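You operate a simulated robot arm through the tools that you are given. There is no shell and no other tool. Be economical: measure what you need, move in short steps, check, and stop when the job is done.

Carry out the task below with a simulated robot arm. There is one attempt and no reset: what you move stays moved.

Task
Glue the pointed block to the square block and clamp them till set.
Fine: one dab from the glue pen, teal arm parked again, vice knob at tight. Where these are worked on the way, their far stop is far enough and under half their travel is too little: teal arm.
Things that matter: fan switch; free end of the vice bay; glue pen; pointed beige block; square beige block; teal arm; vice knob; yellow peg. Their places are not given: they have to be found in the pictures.

It is judged by the outcome, as a careful person would: the job done as asked, and still so three seconds after it is handed in. It fails if anything else is knocked over, pushed out of place, dropped, spilled or broken.

Robot
A 7-joint arm with a two-finger parallel gripper, fixed in place. Base frame: the origin is at the foot of the arm, x ahead of it, y to its left, z up. Readings come in m, rad, newtons and seconds.
With the tool pointing down near the work surface it reaches from about 0.3 to 0.68 m from the base axis. Its first joint turns from -1.152 to 1.152 rad. Payload 1.57 kg.
The TCP is the grasp point between the finger pads, 0.03 m short of the fingertips. In the tool frame z runs along the fingers and y along their closing line. Largest opening 0.11 m; finger width 0.024, thickness 0.012; the body of the gripper, 0.048 by 0.112 m, starts 0.078 m behind the TCP.
Orientation is that of the tool frame in the base frame, as a unit quaternion [w, x, y, z]. With the fingers straight down and closing along the base's y, the tool's x points along the base's -x, its y along +y and its z along -z.

Tools
- The arm moves only by the tool play_rows. Its argument "commands" is text: rows parted by semicolons, each of 6 numbers parted by spaces: the shift along the tool's x, y, z in m, then the turn, a rotation vector about the tool's x, y, z in rad. In form: tx ty tz wx wy wz; .... A call has 1 to 20 rows; each row shifts and turns the commanded pose from where the row before left it, along the tool's axes as they then stand. "grip" is the finger opening in m, from 0 to 0.11, set as the call begins (left out, the last holds). A row lasts 0.2 s, in which the tool goes at most 0.05 m and 0.15 rad; a call with a longer step from one row to the next is refused whole, and so is a gripper value outside its range. A pose out of reach is approached as far as the arm can. The call stops where the force on the tool passes 70 N (or 10 N more than at its start, if that is more) or the arm is blocked; 0.2 s more then pass. The fingers move at their own pace (about 0.108 m/s each) and stop on an object; they squeeze with about 31 N. The grip force told is the motor's: it shows also when the fingers shut on nothing. Time passes only in rows, and 0.2 s behind the last, so rows that do not move let the fingers close. It gives the time, the measured TCP pose, the force on the tool (base axes), the opening and the grip force at its end, in the units of the frame above (readings bear some noise), with the torque about the TCP (base axes, N m) and any sound that the robot's microphone picked up, and new pictures: "pictures" is both (left out), scene, wrist or none.
- Cameras (640 x 400 px; columns grow to the right, rows downward): "scene" is fixed at [0.1542, -0.3831, 1.4045]; the picture's right is [0.86, -0.51, 0.00], its down [-0.29, -0.49, -0.82] and it looks along [0.42, 0.71, -0.57] (base axes); focal length 348 px, centre (320, 200). "wrist" rides on the gripper at [0.07, 0.016, -0.141] in the tool frame; the picture's right is [-0.23, 0.97, 0.00], its down [-0.86, -0.20, -0.48] and it looks along [-0.47, -0.11, 0.88] (tool axes); focal length 222 px, centre (320, 200).
- locate(camera, pixels): for up to 12 pixels [column, row] of the newest picture of that camera ("zoom" is the newest enlarged one), the place [x, y, z] in the base frame of the surface seen there, good to about 0.002 m. The clock stands still meanwhile.
- zoom(camera, box): a new picture of the part [left, top, right, bottom] of that camera's present view, enlarged. The clock stands still meanwhile.
- hand_in(): hands the job in; it is judged then, once.

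Keep the steps short. Do not move on a guess: measure, check each grasp and each placing, and mend mistakes. In all there are 80 turns and 200 pictures (those below and enlarged ones count). Leave the gripper open and the arm clear of the work at the hand-in unless told otherwise, and finish with a single line.

The tools are called by a JSON object that holds its "method" and its "body". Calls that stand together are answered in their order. play_rows: Moves the arm, as the interface text tells. Its arguments: {"type":"object","properties":{"commands":{"type":"string"},"grip":{"type":"number"},"pictures":{"type":"string","enum":["both","scene","wrist","none"]}},"required":["commands"]} The other tools are called the same way: locate (camera, pixels) gives the place of the surface under pixels of a picture; zoom (camera, box) takes an enlarged picture of a part of a camera's view; hand_in () hands the job in.

At the start:

```text
clock: 0.0
tool_pos: [0.3265, 0.0813, 1.0851]
tcp_rot: [0.0, 0.001, 1.0, 0.0]
contact_force: [0.0, -0.1, -0.3]
moment: [0.01, 0.0, 0.01]
width: 0.1098
gripper_force: 0.0
```

scene: 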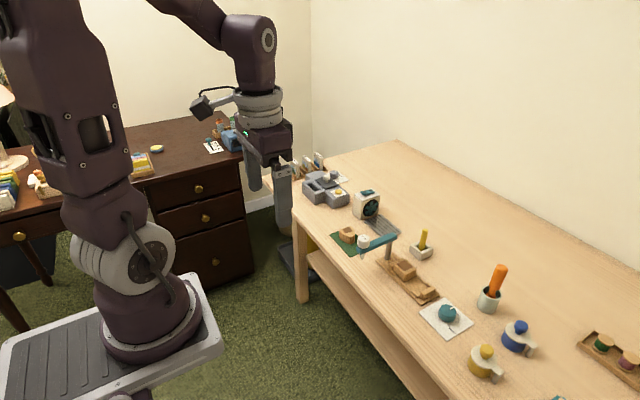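
wrist: 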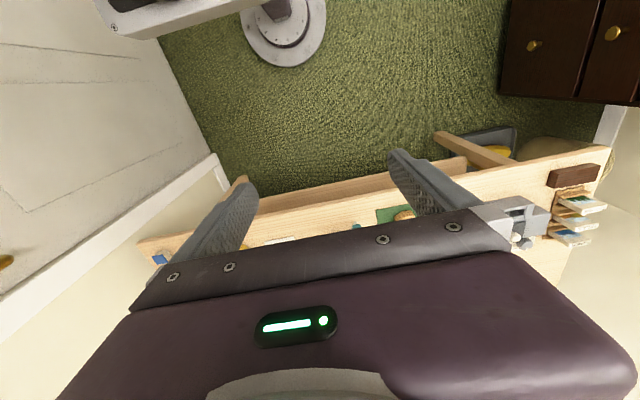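

I see the bench with several objects. I'll zoom into the work area first.

{"method": "zoom", "body": {"camera": "scene", "box": [290, 140, 450, 240]}}

{"method": "zoom", "body": {"camera": "scene", "box": [320, 210, 480, 310]}}

{"method": "zoom", "body": {"camera": "scene", "box": [400, 250, 640, 400]}}

```text
4.00 times, centred on (370, 190) of scene
```

zoom: 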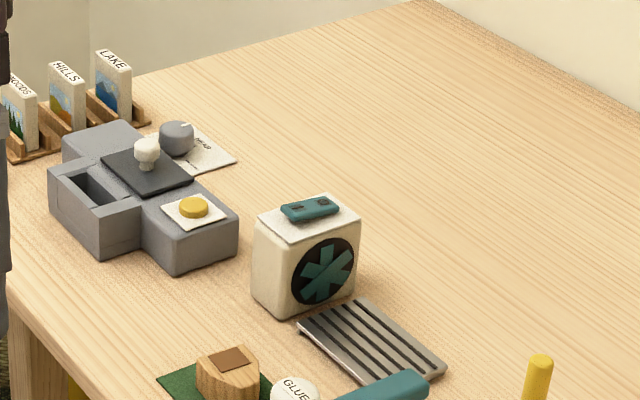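

```text
4.00 times, centred on (400, 260) of scene
```

zoom: 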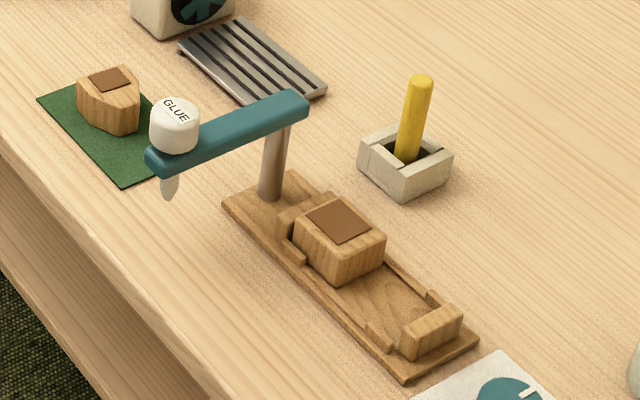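

```text
2.67 times, centred on (520, 325) of scene
```

zoom: 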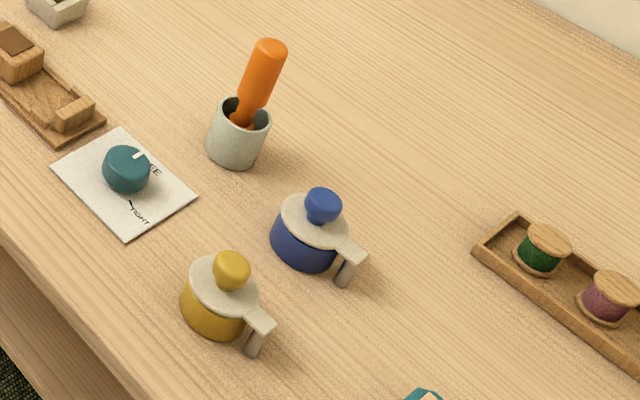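

I'll take closer views of the vice and the knob card, and locate the main items.

{"method": "locate", "body": {"camera": "scene", "pixels": [[348, 230], [346, 242], [363, 241], [394, 238], [388, 256], [404, 265], [405, 281], [428, 292], [447, 312], [424, 236], [370, 193], [421, 253]]}}

{"method": "zoom", "body": {"camera": "scene", "box": [370, 240, 450, 310]}}

{"method": "zoom", "body": {"camera": "scene", "box": [420, 290, 484, 340]}}

{"method": "zoom", "body": {"camera": "scene", "box": [325, 180, 405, 260]}}

```text
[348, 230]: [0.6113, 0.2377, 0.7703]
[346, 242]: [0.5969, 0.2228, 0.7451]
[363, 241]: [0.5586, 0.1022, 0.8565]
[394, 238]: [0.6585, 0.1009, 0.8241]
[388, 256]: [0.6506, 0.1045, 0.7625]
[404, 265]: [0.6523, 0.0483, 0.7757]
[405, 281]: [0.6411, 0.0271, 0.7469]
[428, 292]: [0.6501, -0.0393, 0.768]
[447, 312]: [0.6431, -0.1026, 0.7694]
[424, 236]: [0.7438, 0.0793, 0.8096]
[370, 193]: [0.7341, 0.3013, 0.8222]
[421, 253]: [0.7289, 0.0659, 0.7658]
```

```text
5.71 times, centred on (410, 275) of scene
```

zoom: 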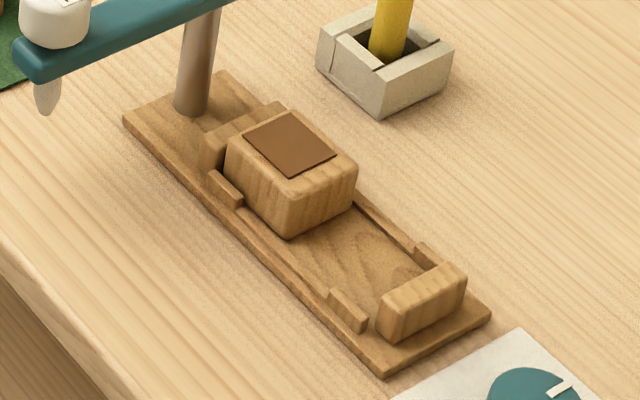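

```text
8.00 times, centred on (452, 315) of scene
```

zoom: 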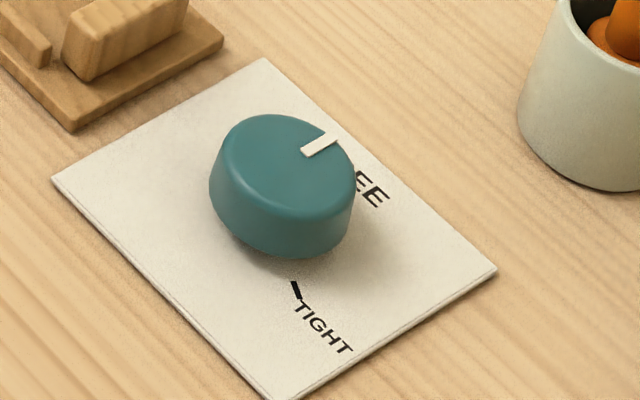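

```text
5.00 times, centred on (365, 220) of scene
```

zoom: 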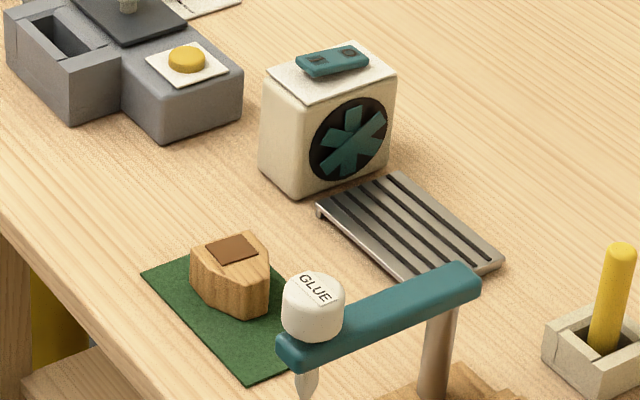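

The vice lies along y: the square block is at its fixed end and the free end is towards -y. I'll move the wrist camera above the vice for a closer look, with plenty of height.

{"method": "play_rows", "body": {"commands": "-0.04 -0.005 0.01 0 0 0;-0.04 -0.005 0.01 0 0 0;-0.04 -0.005 0.01 0 0 0;-0.04 -0.005 0.01 0 0 0;-0.04 -0.005 0.01 0 0 0;-0.03 -0.005 0.01 0 0 0;0 0 0 0 0 0", "pictures": "both"}}

```text
clock: 1.6
tool_pos: [0.5598, 0.0531, 1.0216]
tcp_rot: [0.0, 0.0, 1.0, 0.0]
contact_force: [-0.1, 0.3, -0.7]
moment: [-0.01, 0.02, 0.0]
width: 0.1099
gripper_force: 0.0
```

scene: 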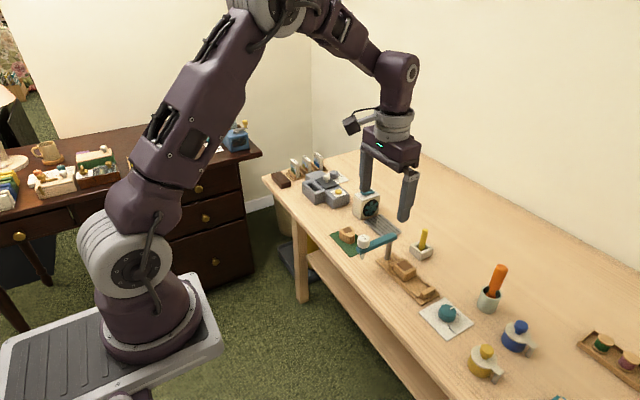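
wrist: 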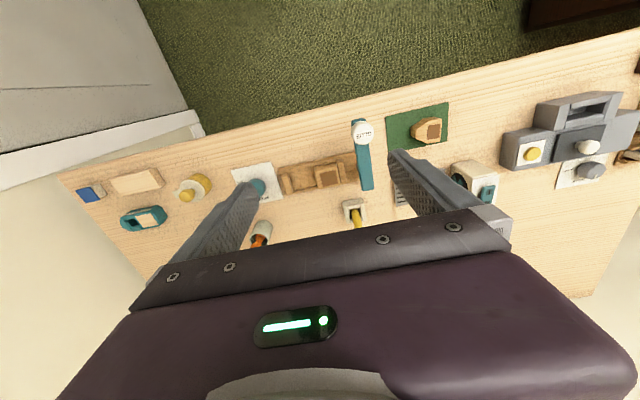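

Good top view. I'll enlarge the vice, block, peg and fan.

{"method": "zoom", "body": {"camera": "wrist", "box": [260, 100, 388, 180]}}

{"method": "zoom", "body": {"camera": "wrist", "box": [340, 90, 468, 240]}}

{"method": "zoom", "body": {"camera": "wrist", "box": [320, 170, 400, 240]}}

```text
5.00 times, centred on (324, 140) of wrist
```

zoom: 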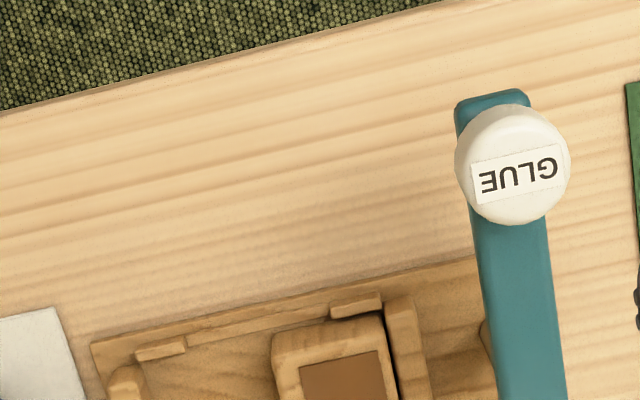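

```text
2.67 times, centred on (404, 165) of wrist
```

zoom: 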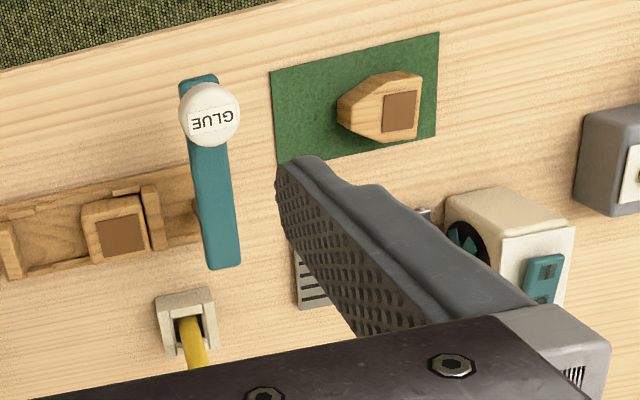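

```text
5.71 times, centred on (360, 205) of wrist
```

zoom: 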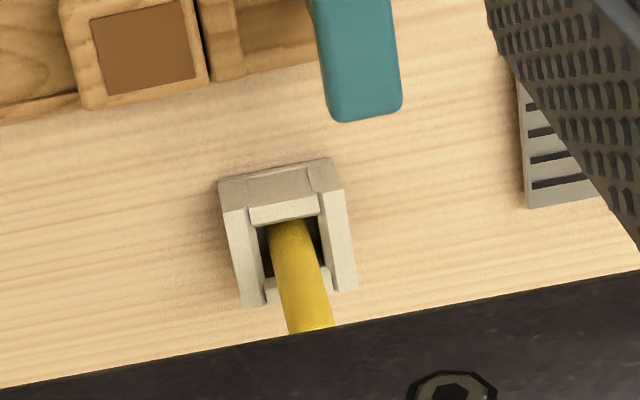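

I'll enlarge the vice bay and the pointed block to get pixel positions for measuring.

{"method": "zoom", "body": {"camera": "wrist", "box": [270, 140, 366, 200]}}

{"method": "zoom", "body": {"camera": "wrist", "box": [380, 95, 460, 160]}}

```text
6.67 times, centred on (318, 170) of wrist
```

zoom: 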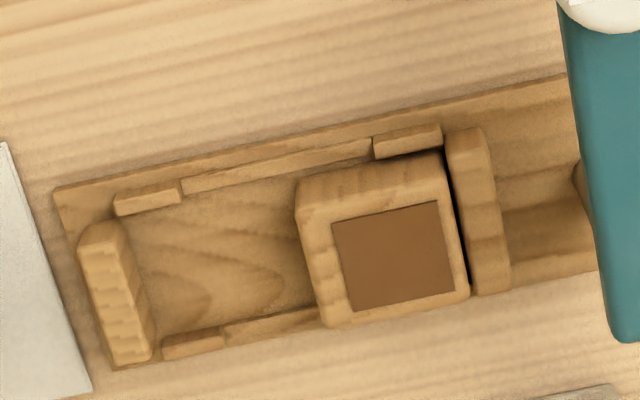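

```text
6.15 times, centred on (420, 128) of wrist
```

zoom: 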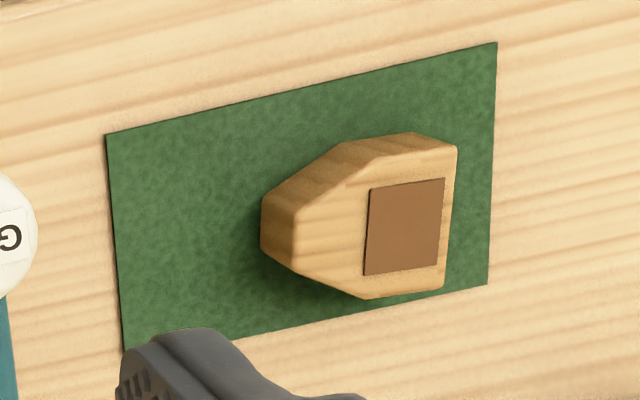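

Now I measure from the zoom (pointed block and mat) and from the wrist view (vice).

{"method": "locate", "body": {"camera": "zoom", "pixels": [[296, 215], [297, 268], [375, 162], [455, 150], [443, 288], [366, 296], [405, 225], [265, 240], [150, 250], [480, 200], [372, 190], [440, 182]]}}

{"method": "locate", "body": {"camera": "wrist", "pixels": [[319.3, 173.3], [316.5, 187.5], [335.5, 168.5], [339.5, 183.5], [329, 179], [342, 176], [290, 190], [285, 177], [303, 180], [294, 169.7], [330, 161.5], [300, 191]]}}

{"method": "locate", "body": {"camera": "wrist", "pixels": [[363, 133], [358, 123], [366, 160], [366, 187], [362, 150], [258, 186], [354, 205], [356, 215], [487, 192]]}}

```text
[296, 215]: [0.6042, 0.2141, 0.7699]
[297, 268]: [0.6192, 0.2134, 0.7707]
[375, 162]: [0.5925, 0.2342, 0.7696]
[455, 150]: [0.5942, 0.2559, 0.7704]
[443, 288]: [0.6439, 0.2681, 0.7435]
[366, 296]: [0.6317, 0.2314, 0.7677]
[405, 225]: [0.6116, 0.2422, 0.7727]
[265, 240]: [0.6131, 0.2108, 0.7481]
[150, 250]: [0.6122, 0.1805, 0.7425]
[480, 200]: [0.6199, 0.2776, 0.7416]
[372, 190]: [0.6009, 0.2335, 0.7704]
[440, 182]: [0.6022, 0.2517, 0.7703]
```

```text
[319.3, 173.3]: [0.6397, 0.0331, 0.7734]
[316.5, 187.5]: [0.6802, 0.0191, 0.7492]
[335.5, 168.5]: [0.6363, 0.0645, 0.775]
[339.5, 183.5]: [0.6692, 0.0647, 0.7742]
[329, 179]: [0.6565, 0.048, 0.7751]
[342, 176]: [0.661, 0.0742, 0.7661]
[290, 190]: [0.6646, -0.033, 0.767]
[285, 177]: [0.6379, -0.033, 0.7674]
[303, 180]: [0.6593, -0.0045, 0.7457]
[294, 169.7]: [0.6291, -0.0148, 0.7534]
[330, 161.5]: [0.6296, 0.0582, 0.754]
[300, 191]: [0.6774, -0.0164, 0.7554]
```

```text
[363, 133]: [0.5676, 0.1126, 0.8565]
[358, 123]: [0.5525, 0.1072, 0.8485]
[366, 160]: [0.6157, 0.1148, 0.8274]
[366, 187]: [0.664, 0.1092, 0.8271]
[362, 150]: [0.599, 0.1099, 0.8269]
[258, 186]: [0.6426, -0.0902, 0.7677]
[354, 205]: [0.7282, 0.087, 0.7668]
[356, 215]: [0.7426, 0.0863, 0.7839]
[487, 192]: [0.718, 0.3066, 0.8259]
```

I'll measure the nib, the post, and the arm's sides and thickness in the scene view. The gripper may hide parts, so I'm taking a zoom first.

{"method": "zoom", "body": {"camera": "scene", "box": [345, 215, 425, 285]}}

{"method": "locate", "body": {"camera": "scene", "pixels": [[362.5, 256], [362, 252], [359, 252], [366, 250], [380, 246], [380, 250], [388, 249], [386, 258], [392, 233], [398, 237], [363, 237], [380, 240]]}}

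```text
5.71 times, centred on (385, 250) of scene
```

zoom: 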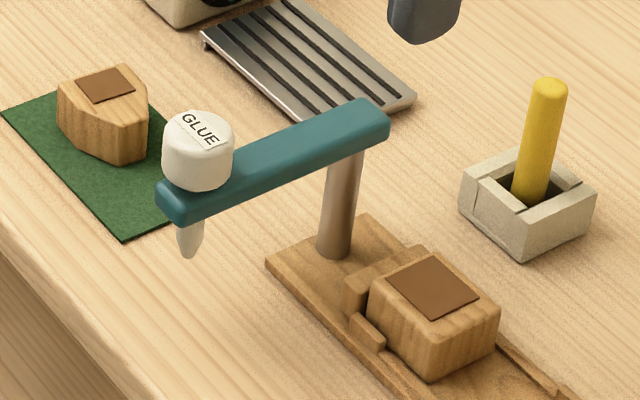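

```text
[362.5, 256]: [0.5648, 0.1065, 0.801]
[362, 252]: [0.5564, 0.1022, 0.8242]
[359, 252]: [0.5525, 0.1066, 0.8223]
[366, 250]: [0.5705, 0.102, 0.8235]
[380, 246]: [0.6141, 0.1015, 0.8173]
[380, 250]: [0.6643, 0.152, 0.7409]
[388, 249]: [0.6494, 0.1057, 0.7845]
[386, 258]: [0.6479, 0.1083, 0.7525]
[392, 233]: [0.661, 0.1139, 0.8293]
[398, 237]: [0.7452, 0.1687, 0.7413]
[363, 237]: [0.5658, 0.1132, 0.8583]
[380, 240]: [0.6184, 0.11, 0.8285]
```

The teal arm is parked pointing to -x: post at about (0.656, 0.111), arm z 0.813–0.829, pen at x 0.566, nib tip near z 0.80. I'll close the fingers and come down on its +y side, clear of it.

{"method": "play_rows", "body": {"commands": "-0.013 0.033 0.0 0 0 0;-0.013 0.033 0.0 0 0 0;-0.013 0.032 0.02 0 0 0;0 0 0.04 0 0 0;0 0 0.04 0 0 0;0 0 0.04 0 0 0;0 0 0.03 0 0 0;0 0 0.02 0 0 0;0 0 0 0 0 0", "grip": 0, "pictures": "scene"}}

```text
clock: 3.6
tool_pos: [0.5967, 0.1479, 0.8352]
tcp_rot: [0.0, -0.001, 1.0, -0.001]
contact_force: [0.4, 0.6, -0.9]
moment: [0.02, -0.01, -0.04]
width: 0.0
gripper_force: 21.2
```

scene: 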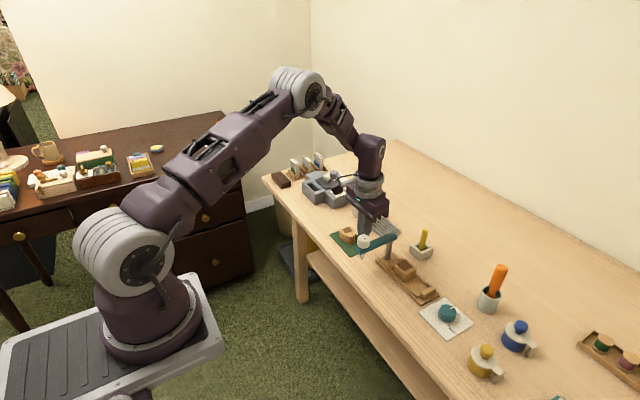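

I'm at the arm's +y side. I'll push it gently through about the first 30° and check.

{"method": "play_rows", "body": {"commands": "0.001 -0.008 0.004 0 0 0;0 -0.007 0 0 0 0;0.004 -0.007 0 0 0 0;0.001 -0.007 0 0 0 0;0 -0.008 0 0 0 0;0 -0.007 0 0 0 0;0 0 0 0 0 0", "pictures": "scene"}}

{"method": "zoom", "body": {"camera": "scene", "box": [335, 190, 455, 310]}}

```text
clock: 5.2
tool_pos: [0.5897, 0.1061, 0.8308]
tcp_rot: [0.0, 0.0, 1.0, -0.001]
contact_force: [-0.5, -0.5, 0.8]
moment: [0.02, -0.02, 0.01]
width: 0.0
gripper_force: 21.9
```

scene: 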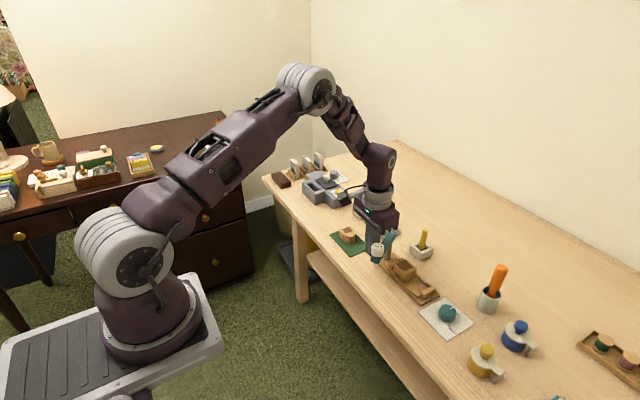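

```text
3.33 times, centred on (395, 250) of scene
```

zoom: 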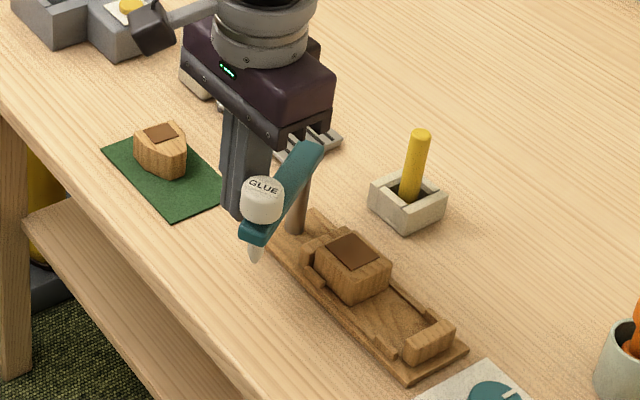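

The arm swings freely. I'll continue along the arc towards 90°.

{"method": "play_rows", "body": {"commands": "-0.001 -0.006 0 0 0 0;-0.002 -0.006 0 0 0 0;-0.002 -0.006 0 0 0 0;-0.004 -0.008 0 0 0 0;-0.005 -0.008 0 0 0 0;-0.006 -0.007 0 0 0 0;-0.007 -0.006 0 0 0 0;0 0 0 0 0 0", "pictures": "scene"}}

{"method": "zoom", "body": {"camera": "scene", "box": [335, 190, 455, 310]}}

```text
clock: 7.0
tool_pos: [0.6168, 0.0582, 0.8299]
tcp_rot: [0.0, 0.0, 1.0, 0.0]
contact_force: [-0.4, 0.3, -0.5]
moment: [-0.02, -0.02, 0.0]
width: 0.0
gripper_force: 21.5
```

scene: 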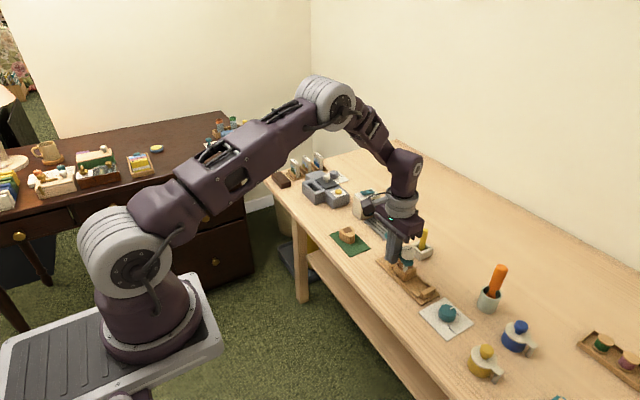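

```text
3.33 times, centred on (395, 250) of scene
```

zoom: 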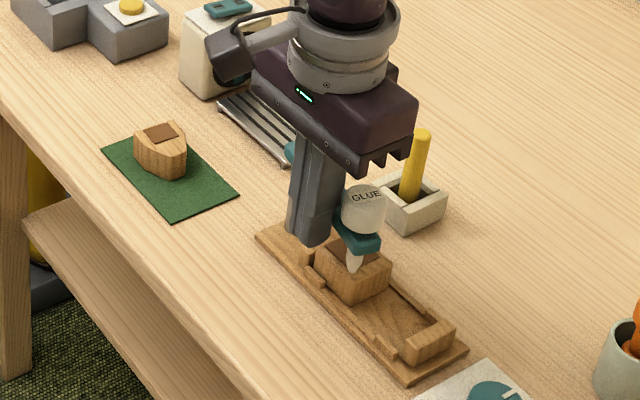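

The pen is now almost over the block's joining edge. I'll push on in small steps to feel for the far stop.

{"method": "play_rows", "body": {"commands": "-0.005 -0.003 0 0 0 0;-0.005 -0.002 0 0 0 0;-0.005 -0.002 0 0 0 0;-0.004 -0.001 0 0 0 0;0 0 0 0 0 0", "pictures": "scene"}}

{"method": "zoom", "body": {"camera": "scene", "box": [355, 215, 455, 305]}}

```text
clock: 8.2
tool_pos: [0.6336, 0.051, 0.8313]
tcp_rot: [-0.003, 0.0, 1.0, 0.0]
contact_force: [-25.5, 3.8, 8.1]
moment: [0.06, 0.0, 0.1]
width: 0.0003
gripper_force: 21.2
```

scene: 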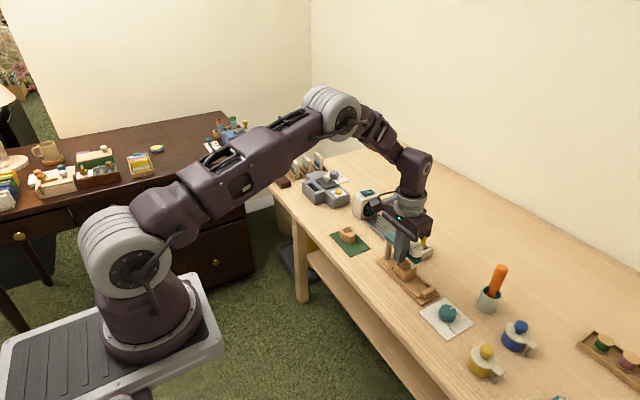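

```text
4.44 times, centred on (405, 260) of scene
```

zoom: 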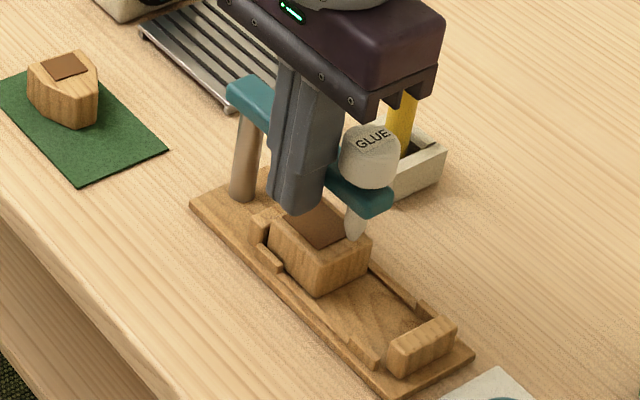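

A 25 N reaction shows the stop is reached. I'll back off, rise, and move back to look at the pen.

{"method": "play_rows", "body": {"commands": "0.01 0 0 0 0 0;0.015 0 0 0 0 0;0.01 0 -0.03 0 0 0;0 0 -0.04 0 0 0;0 0 -0.04 0 0 0;0 0 -0.04 0 0 0;0 0 0 0 0 0", "pictures": "both"}}

{"method": "zoom", "body": {"camera": "scene", "box": [355, 215, 455, 305]}}

{"method": "zoom", "body": {"camera": "wrist", "box": [270, 110, 400, 210]}}

```text
clock: 9.8
tool_pos: [0.6009, 0.0513, 0.9809]
tcp_rot: [0.001, 0.0, 1.0, -0.001]
contact_force: [0.1, -0.6, -1.7]
moment: [-0.01, 0.02, 0.0]
width: 0.0002
gripper_force: 21.4
```

scene: 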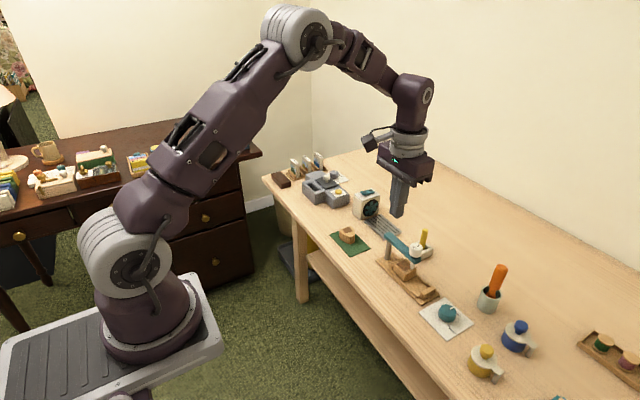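
wrist: 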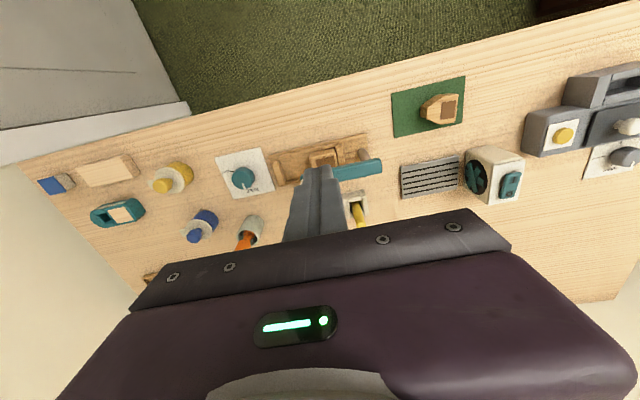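

```text
4.44 times, centred on (405, 260) of scene
```

zoom: 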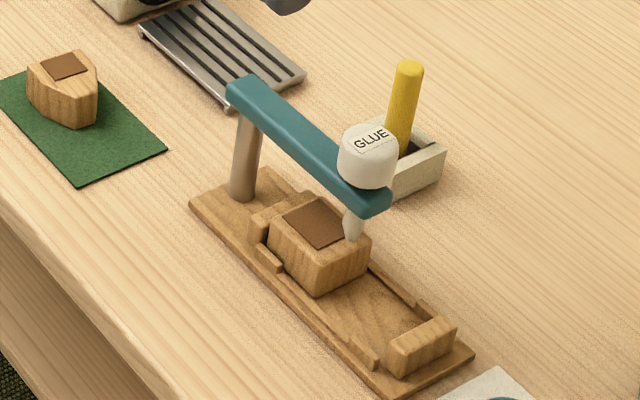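

```text
4.00 times, centred on (335, 160) of wrist
```

zoom: 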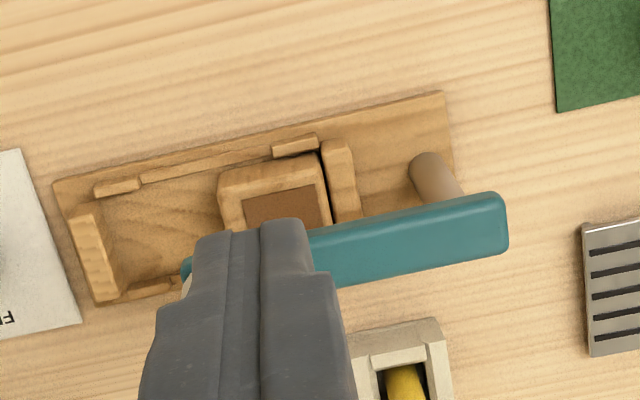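

{"method": "locate", "body": {"camera": "scene", "pixels": [[438, 247], [437.5, 244.5], [434, 266], [432, 262], [424, 248], [412, 236], [438, 262]]}}

{"method": "zoom", "body": {"camera": "scene", "box": [395, 230, 445, 285]}}

```text
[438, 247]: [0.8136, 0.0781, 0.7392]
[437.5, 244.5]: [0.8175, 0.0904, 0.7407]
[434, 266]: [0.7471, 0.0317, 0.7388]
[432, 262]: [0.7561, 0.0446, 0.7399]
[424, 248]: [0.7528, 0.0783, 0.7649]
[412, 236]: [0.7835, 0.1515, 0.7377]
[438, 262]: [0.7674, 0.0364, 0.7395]
```

```text
7.27 times, centred on (420, 258) of scene
```

zoom: 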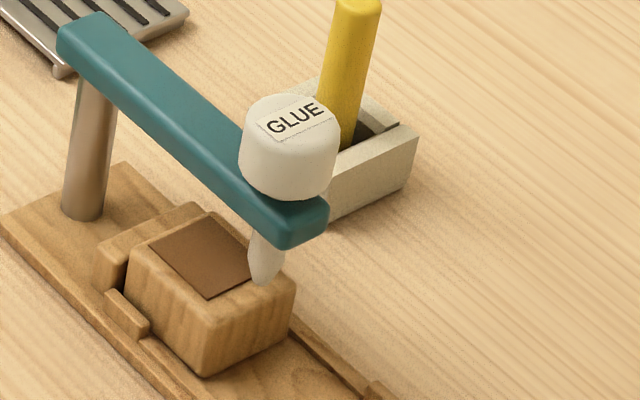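

{"method": "locate", "body": {"camera": "zoom", "pixels": [[290, 115], [262, 118], [325, 115], [290, 140], [262, 275], [262, 283], [90, 25], [300, 230], [200, 140], [85, 210], [180, 260], [230, 275]]}}

```text
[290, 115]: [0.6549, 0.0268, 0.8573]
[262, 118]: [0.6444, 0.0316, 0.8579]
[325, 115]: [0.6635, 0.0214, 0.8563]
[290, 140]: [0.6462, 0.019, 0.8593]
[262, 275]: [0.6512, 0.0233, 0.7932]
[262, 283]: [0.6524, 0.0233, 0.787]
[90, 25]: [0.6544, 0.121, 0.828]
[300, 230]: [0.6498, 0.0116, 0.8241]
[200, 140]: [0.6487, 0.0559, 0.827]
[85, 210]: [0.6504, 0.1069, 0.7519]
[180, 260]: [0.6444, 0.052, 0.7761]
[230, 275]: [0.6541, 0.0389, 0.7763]
```

The pen sits at about (0.655, 0.024), cap top z 0.858, with its nib just off the block's joining face. I'll move the closed fingertips straight above the cap.

{"method": "play_rows", "body": {"commands": "-0.027 -0.014 0 0 0 0;-0.027 -0.013 0 0 0 0;0 0 0.035 0 0 0;0 0 0.035 0 0 0;0 0 0.012 0 0 0;0 0 0 0 0 0", "pictures": "scene"}}

{"method": "zoom", "body": {"camera": "scene", "box": [375, 215, 455, 285]}}

```text
clock: 11.2
tool_pos: [0.6544, 0.0246, 0.897]
tcp_rot: [0.0, 0.0, 1.0, 0.0]
contact_force: [0.3, 0.9, -1.0]
moment: [0.04, 0.03, 0.0]
width: 0.0001
gripper_force: 21.6
```

scene: 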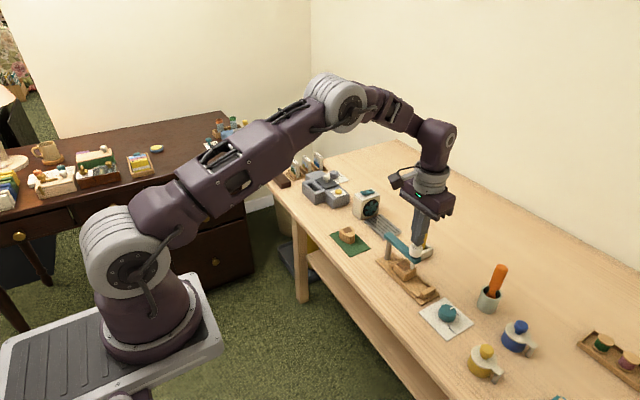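

```text
5.71 times, centred on (415, 250) of scene
```

zoom: 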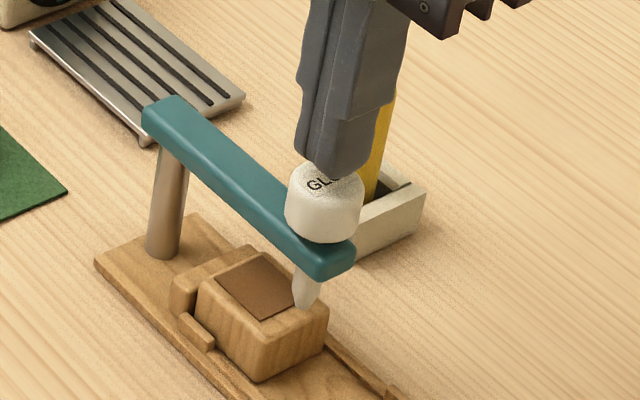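

The fingertips are about 9 mm above the cap. I'll press down in small steps while watching force and sound.

{"method": "play_rows", "body": {"commands": "0 0 0.003 0 0 0;0 0 0.003 0 0 0;0 0 0.003 0 0 0;0 0 0.002 0 0 0;0 0 0.002 0 0 0;0 0 0 0 0 0", "pictures": "scene"}}

{"method": "zoom", "body": {"camera": "scene", "box": [375, 215, 455, 285]}}

```text
clock: 12.6
tool_pos: [0.6542, 0.0243, 0.8869]
tcp_rot: [0.0, 0.0, 1.0, 0.0]
contact_force: [-0.3, -0.4, 0.2]
moment: [0.02, 0.01, -0.01]
width: 0.0
gripper_force: 21.2
```

scene: 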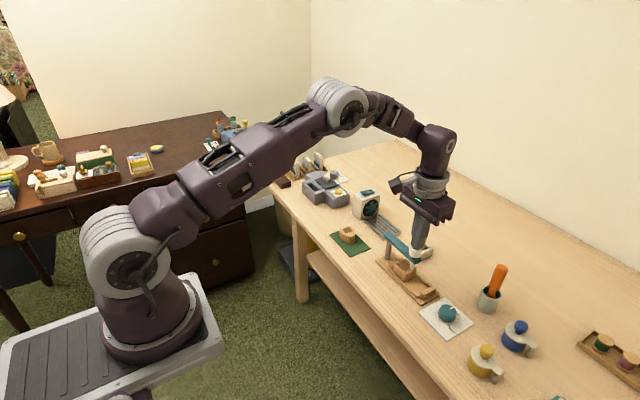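

```text
5.71 times, centred on (415, 250) of scene
```

zoom: 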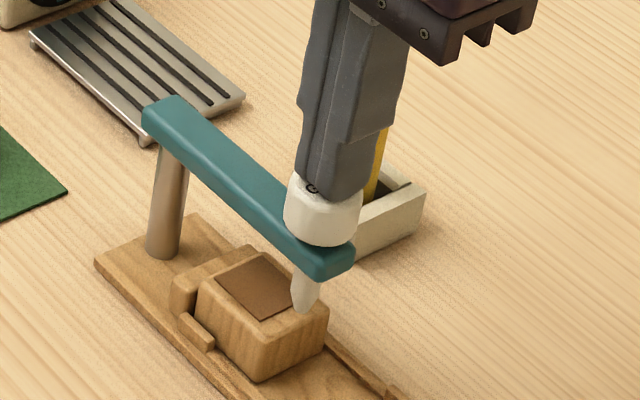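

I'm at contact with no clear force yet. Pressing on in 2 mm steps.

{"method": "play_rows", "body": {"commands": "0 0 0.002 0 0 0;0 0 0.002 0 0 0;0 0 0.002 0 0 0;0 0 0 0 0 0", "pictures": "scene"}}

{"method": "zoom", "body": {"camera": "scene", "box": [375, 215, 455, 285]}}

```text
clock: 13.6
tool_pos: [0.6554, 0.0238, 0.8811]
tcp_rot: [0.0, 0.0, 1.0, 0.0]
contact_force: [0.0, -0.4, 2.0]
moment: [-0.01, 0.04, -0.03]
width: 0.0003
gripper_force: 20.7
heard: click
```

scene: 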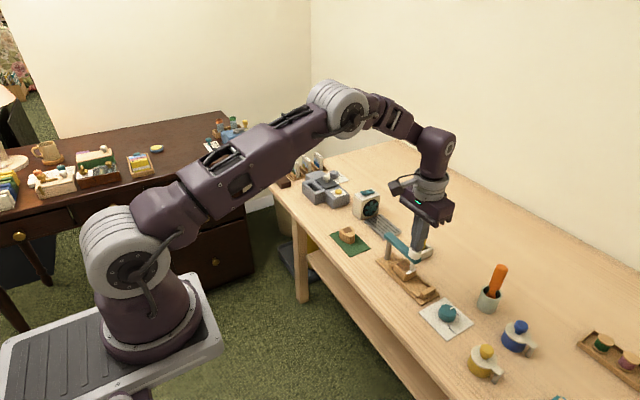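

```text
5.71 times, centred on (415, 250) of scene
```

zoom: 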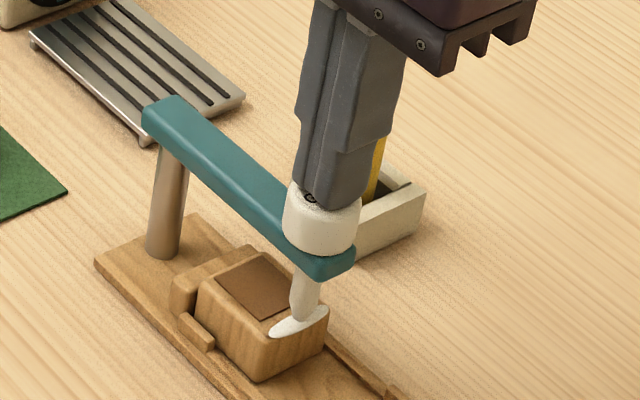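

Click heard and a white dab shows on the block. I'll lift straight off, then go over to the arm's +x side, staying high.

{"method": "play_rows", "body": {"commands": "0 0 -0.02 0 0 0;0 0 -0.03 0 0 0;0 0 -0.03 0 0 0;-0.033 0.027 0 0 0 0;0 0 0 0 0 0", "pictures": "scene"}}

{"method": "zoom", "body": {"camera": "scene", "box": [375, 195, 455, 285]}}

```text
clock: 14.8
tool_pos: [0.6835, 0.0531, 0.9612]
tcp_rot: [-0.001, 0.001, 1.0, 0.0]
contact_force: [0.0, -0.3, -0.3]
moment: [0.03, 0.0, 0.01]
width: 0.0002
gripper_force: 21.4
```

scene: 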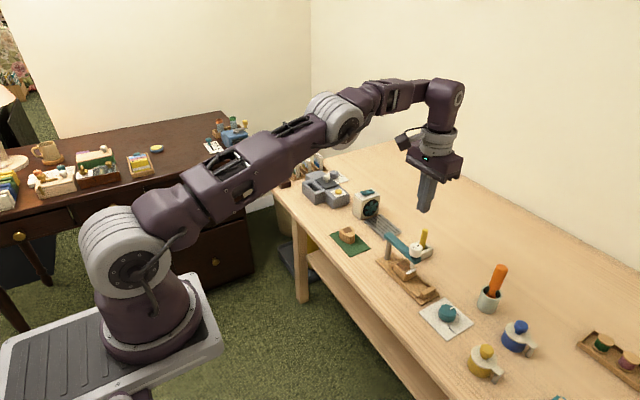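

```text
4.44 times, centred on (415, 240) of scene
```

zoom: 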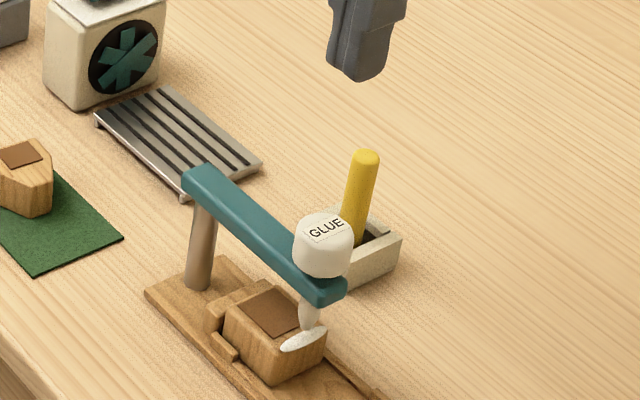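

{"method": "locate", "body": {"camera": "zoom", "pixels": [[365, 160], [350, 225], [325, 225], [308, 325], [345, 290], [300, 265]]}}

```text
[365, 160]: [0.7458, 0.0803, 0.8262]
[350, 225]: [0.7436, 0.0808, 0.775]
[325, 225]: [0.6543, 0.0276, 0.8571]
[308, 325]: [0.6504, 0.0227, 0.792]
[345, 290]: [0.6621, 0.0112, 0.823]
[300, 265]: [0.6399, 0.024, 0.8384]
```

The peg is at x≥0.735, so there is room. I'll come down beside the arm at x≈0.69.

{"method": "play_rows", "body": {"commands": "-0.005 -0.003 0.03 0 0 0;0 0 0.04 0 0 0;0 0 0.03 0 0 0;0 0 0 0 0 0", "pictures": "scene"}}

{"method": "zoom", "body": {"camera": "scene", "box": [375, 195, 455, 285]}}

```text
clock: 15.8
tool_pos: [0.691, 0.0487, 0.8612]
tcp_rot: [0.001, 0.0, 1.0, 0.0]
contact_force: [-0.6, -0.1, 0.2]
moment: [0.02, 0.0, 0.01]
width: 0.0001
gripper_force: 21.0
```

scene: 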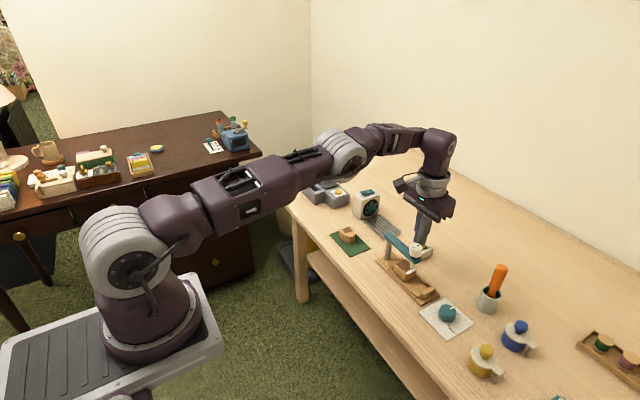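

```text
4.44 times, centred on (415, 240) of scene
```

zoom: 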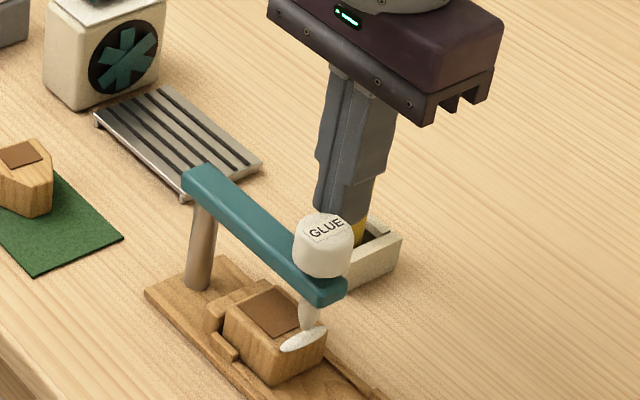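

Clear of the arm and the peg. I'll lower another 3 cm and push the arm back along its arc, first part.

{"method": "play_rows", "body": {"commands": "0 0 0.02 0 0 0;0 0 0.011 0 0 0;0.007 0.001 0 0 0 0;0.007 0 0 0 0 0;0.007 -0.002 0 0 0 0;0.007 -0.001 0 0 0 0;0.008 0 0 0 0 0;0.008 0 0 0 0 0;0.008 0.002 0 0 0 0;0.008 0.003 0 0 0 0;0 0 0 0 0 0", "pictures": "scene"}}

{"method": "zoom", "body": {"camera": "scene", "box": [345, 195, 455, 305]}}

```text
clock: 18.2
tool_pos: [0.6329, 0.05, 0.8294]
tcp_rot: [-0.001, 0.0, 1.0, -0.001]
contact_force: [-0.5, 0.5, 0.3]
moment: [0.02, -0.01, 0.01]
width: 0.0
gripper_force: 20.8
```

scene: 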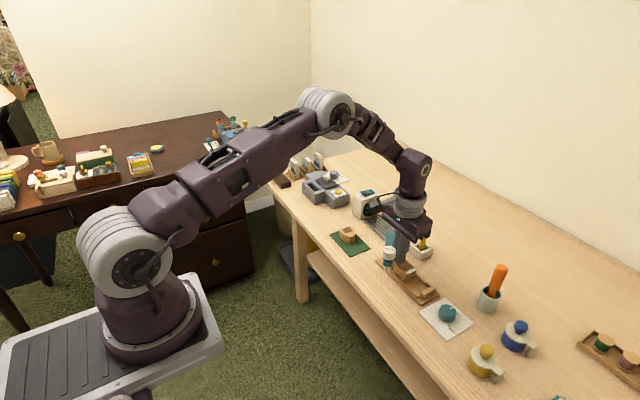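

```text
3.64 times, centred on (400, 250) of scene
```

zoom: 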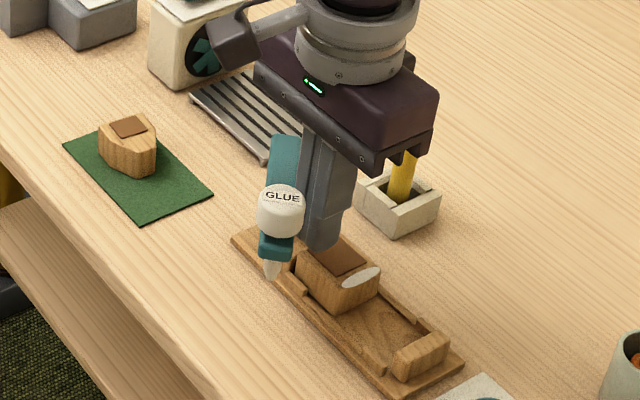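

The arm is about halfway back, glue undisturbed. I'll continue to the parked stop, feeling for force.

{"method": "play_rows", "body": {"commands": "0.008 0.004 0 0 0 0;0.008 0.005 0 0 0 0;0.006 0.006 0 0 0 0;0.006 0.007 0 0 0 0;0.005 0.008 0 0 0 0;0.003 0.007 0 0 0 0;0 0.003 0 0 0 0;0 0.002 0 0 0 0;0 0 0 0 0 0", "pictures": "scene"}}

{"method": "zoom", "body": {"camera": "scene", "box": [345, 195, 455, 305]}}

```text
clock: 20.2
tool_pos: [0.5971, 0.092, 0.8301]
tcp_rot: [-0.001, 0.002, 1.0, -0.001]
contact_force: [-3.0, -19.3, 6.1]
moment: [-0.11, -0.01, -0.06]
width: 0.0
gripper_force: 21.3
```

scene: 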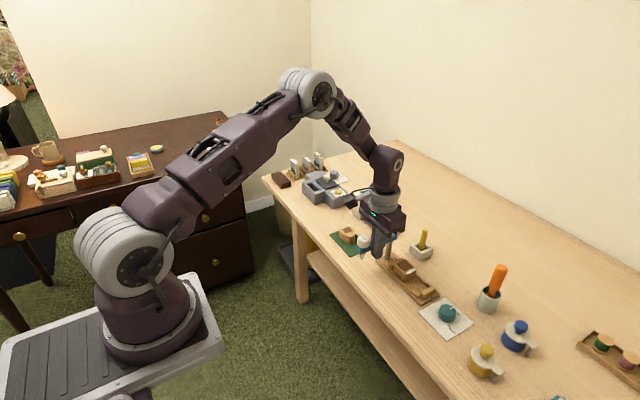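

```text
3.64 times, centred on (400, 250) of scene
```

zoom: 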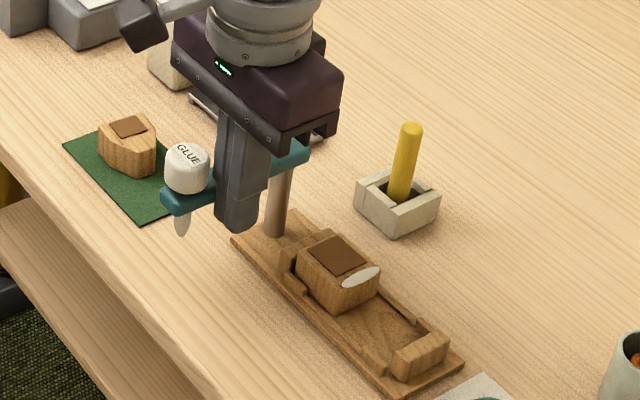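

Parked against its stop (19 N). I'll back off, rise, and go over to the pointed block, opening the fingers.

{"method": "play_rows", "body": {"commands": "0 -0.015 0 0 0 0;0 -0.005 -0.03 0 0 0;0 0 -0.04 0 0 0;0 0 -0.04 0 0 0;-0.004 0.045 0 0 0 0;-0.004 0.045 0 0 0 0;-0.004 0.045 0 0 0 0;-0.004 0.038 0 0 0 0;0 0 0 0 0 0", "pictures": "none", "grip": 0.075}}

{"method": "play_rows", "body": {"commands": "0 0 0 0 0 -0.145;0 0 0 0 0 -0.145;0 0 0 0 0 -0.145;0 0 0 0 0 -0.145;0 0 0 0 0 -0.145;0 0 0 0 0 -0.145;0 0 0 0 0 -0.145;0 0 0 0 0 -0.145;0 0 0 0 0 -0.145;0 0 0 0 0 -0.145;0 0 0 0 0 -0.1208;0 0 0 0 0 0", "pictures": "both"}}

{"method": "zoom", "body": {"camera": "scene", "box": [325, 195, 435, 305]}}

```text
clock: 22.2
tool_pos: [0.6117, 0.2451, 0.9394]
tcp_rot: [0.0, 0.0, 1.0, 0.001]
contact_force: [0.1, 0.6, 0.0]
moment: [0.0, 0.01, -0.01]
width: 0.0751
gripper_force: 0.1
```

```text
clock: 24.8
tool_pos: [0.6131, 0.246, 0.9389]
tcp_rot: [0.0, 0.707, -0.707, 0.0]
contact_force: [0.2, -0.5, -0.6]
moment: [0.02, 0.02, -0.01]
width: 0.0748
gripper_force: 0.0
```

scene: 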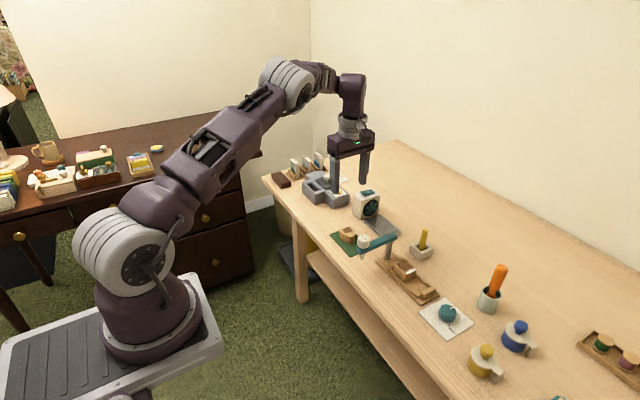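
wrist: 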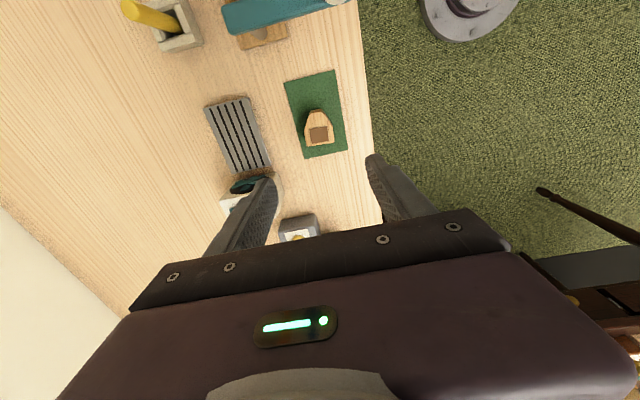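

```text
3.64 times, centred on (380, 250) of scene
```

zoom: 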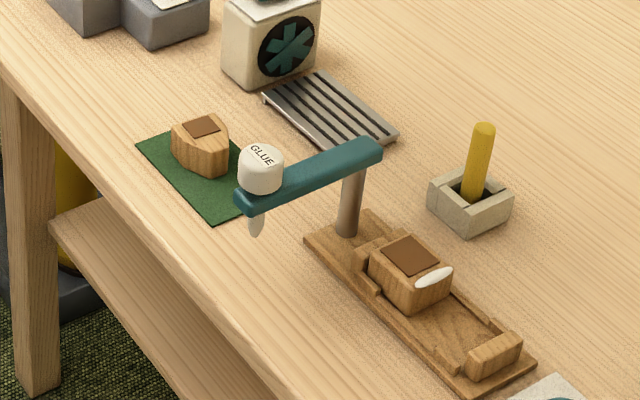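

The gripper now closes along x. I'll refine the block's position from the wrist view.

{"method": "zoom", "body": {"camera": "wrist", "box": [280, 65, 360, 165]}}

```text
4.00 times, centred on (320, 115) of wrist
```

zoom: 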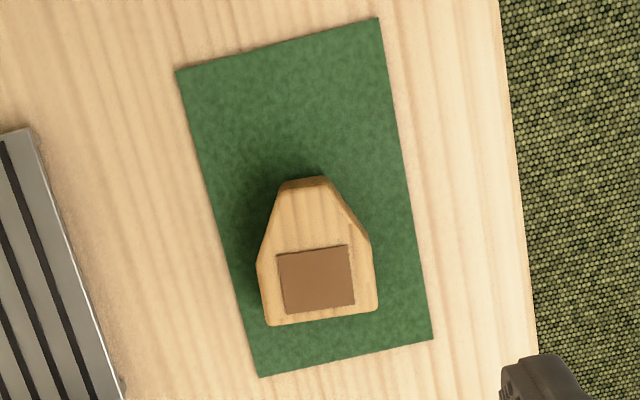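

{"method": "locate", "body": {"camera": "zoom", "pixels": [[260, 265], [268, 320], [368, 245], [375, 308], [284, 190], [323, 182], [318, 316], [315, 280], [304, 186]]}}

```text
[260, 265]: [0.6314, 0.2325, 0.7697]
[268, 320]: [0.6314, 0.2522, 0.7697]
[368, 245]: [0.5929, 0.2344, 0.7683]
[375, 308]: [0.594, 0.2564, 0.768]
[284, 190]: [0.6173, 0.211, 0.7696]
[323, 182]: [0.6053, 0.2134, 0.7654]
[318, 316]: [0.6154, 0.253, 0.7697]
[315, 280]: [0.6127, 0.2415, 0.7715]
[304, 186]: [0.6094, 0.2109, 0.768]
```

Block: x 0.593–0.632, back face y≈0.255, tip y≈0.211. I'll descend with the fingers straddling the parallel sides.

{"method": "play_rows", "body": {"commands": "0.002 0.001 0.04 0 0 0;0 0 0.04 0 0 0;0 0 0.03 0 0 0;0 0 0.025 0 0 0;0 0 0.015 0 0 0;0 0 0.006 0 0 0;0 0 0 0 0 0", "pictures": "both"}}

{"method": "zoom", "body": {"camera": "scene", "box": [310, 195, 390, 265]}}

```text
clock: 26.4
tool_pos: [0.6118, 0.2442, 0.7827]
tcp_rot: [0.001, -0.707, 0.707, 0.0]
contact_force: [0.0, 0.6, -0.8]
moment: [-0.01, 0.0, 0.0]
width: 0.075
gripper_force: 0.0
```

scene: 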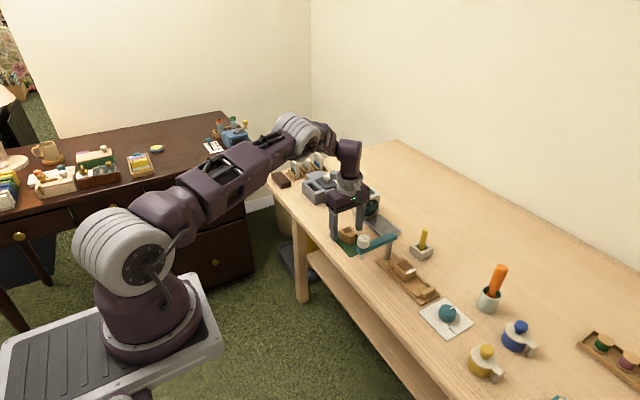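
wrist: 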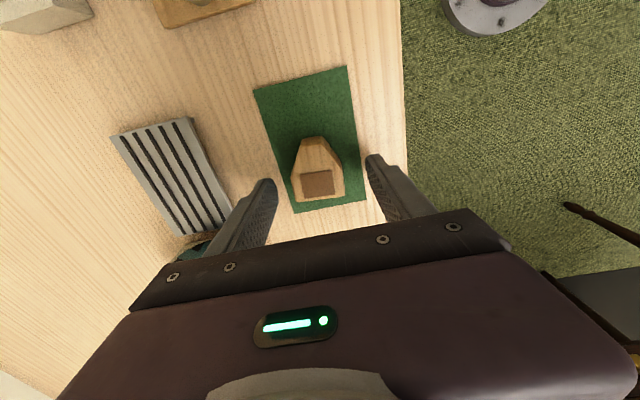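

```text
5.71 times, centred on (350, 230) of scene
```

zoom: 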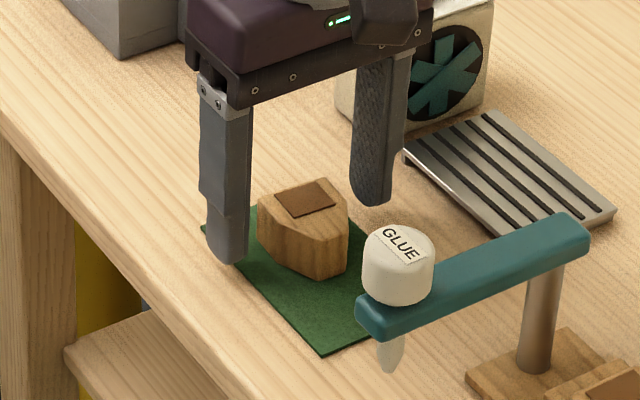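

The fingers straddle the block. Closing.

{"method": "play_rows", "body": {"commands": "0 0 0 0 0 0;0 0 0 0 0 0;0 0 0 0 0 0;0 0 -0.02 0 0 0;0 0 -0.02 0 0 0;0 0 0 0 0 0", "grip": 0.02, "pictures": "both"}}

{"method": "zoom", "body": {"camera": "scene", "box": [310, 185, 390, 265]}}

```text
clock: 27.8
tool_pos: [0.6113, 0.2446, 0.8237]
tcp_rot: [0.0, -0.707, 0.708, -0.001]
contact_force: [0.1, -0.7, -0.3]
moment: [-0.01, -0.02, -0.01]
width: 0.0385
gripper_force: 30.5
```

scene: 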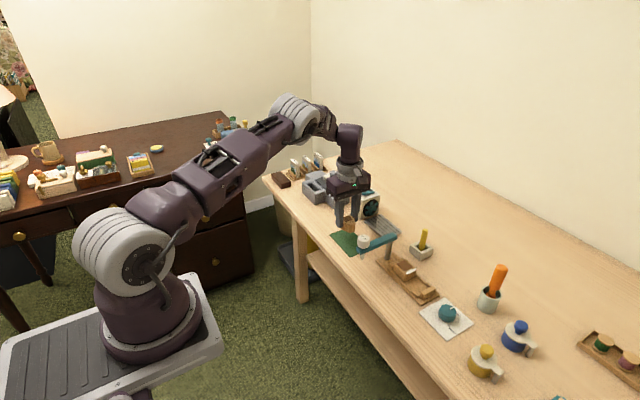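
wrist: 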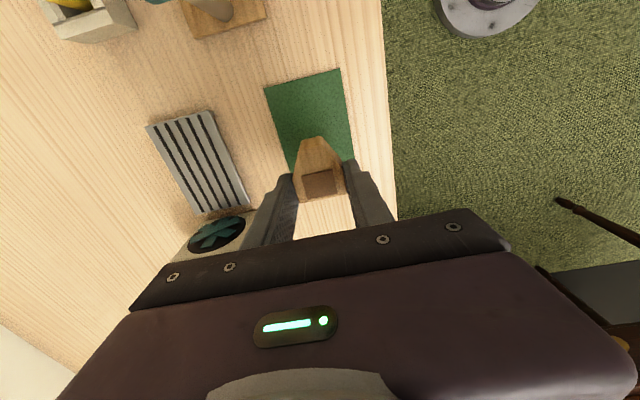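

```text
5.00 times, centred on (350, 225) of scene
```

zoom: 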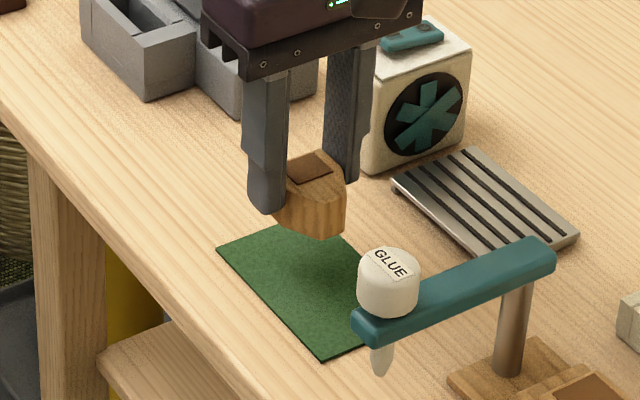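

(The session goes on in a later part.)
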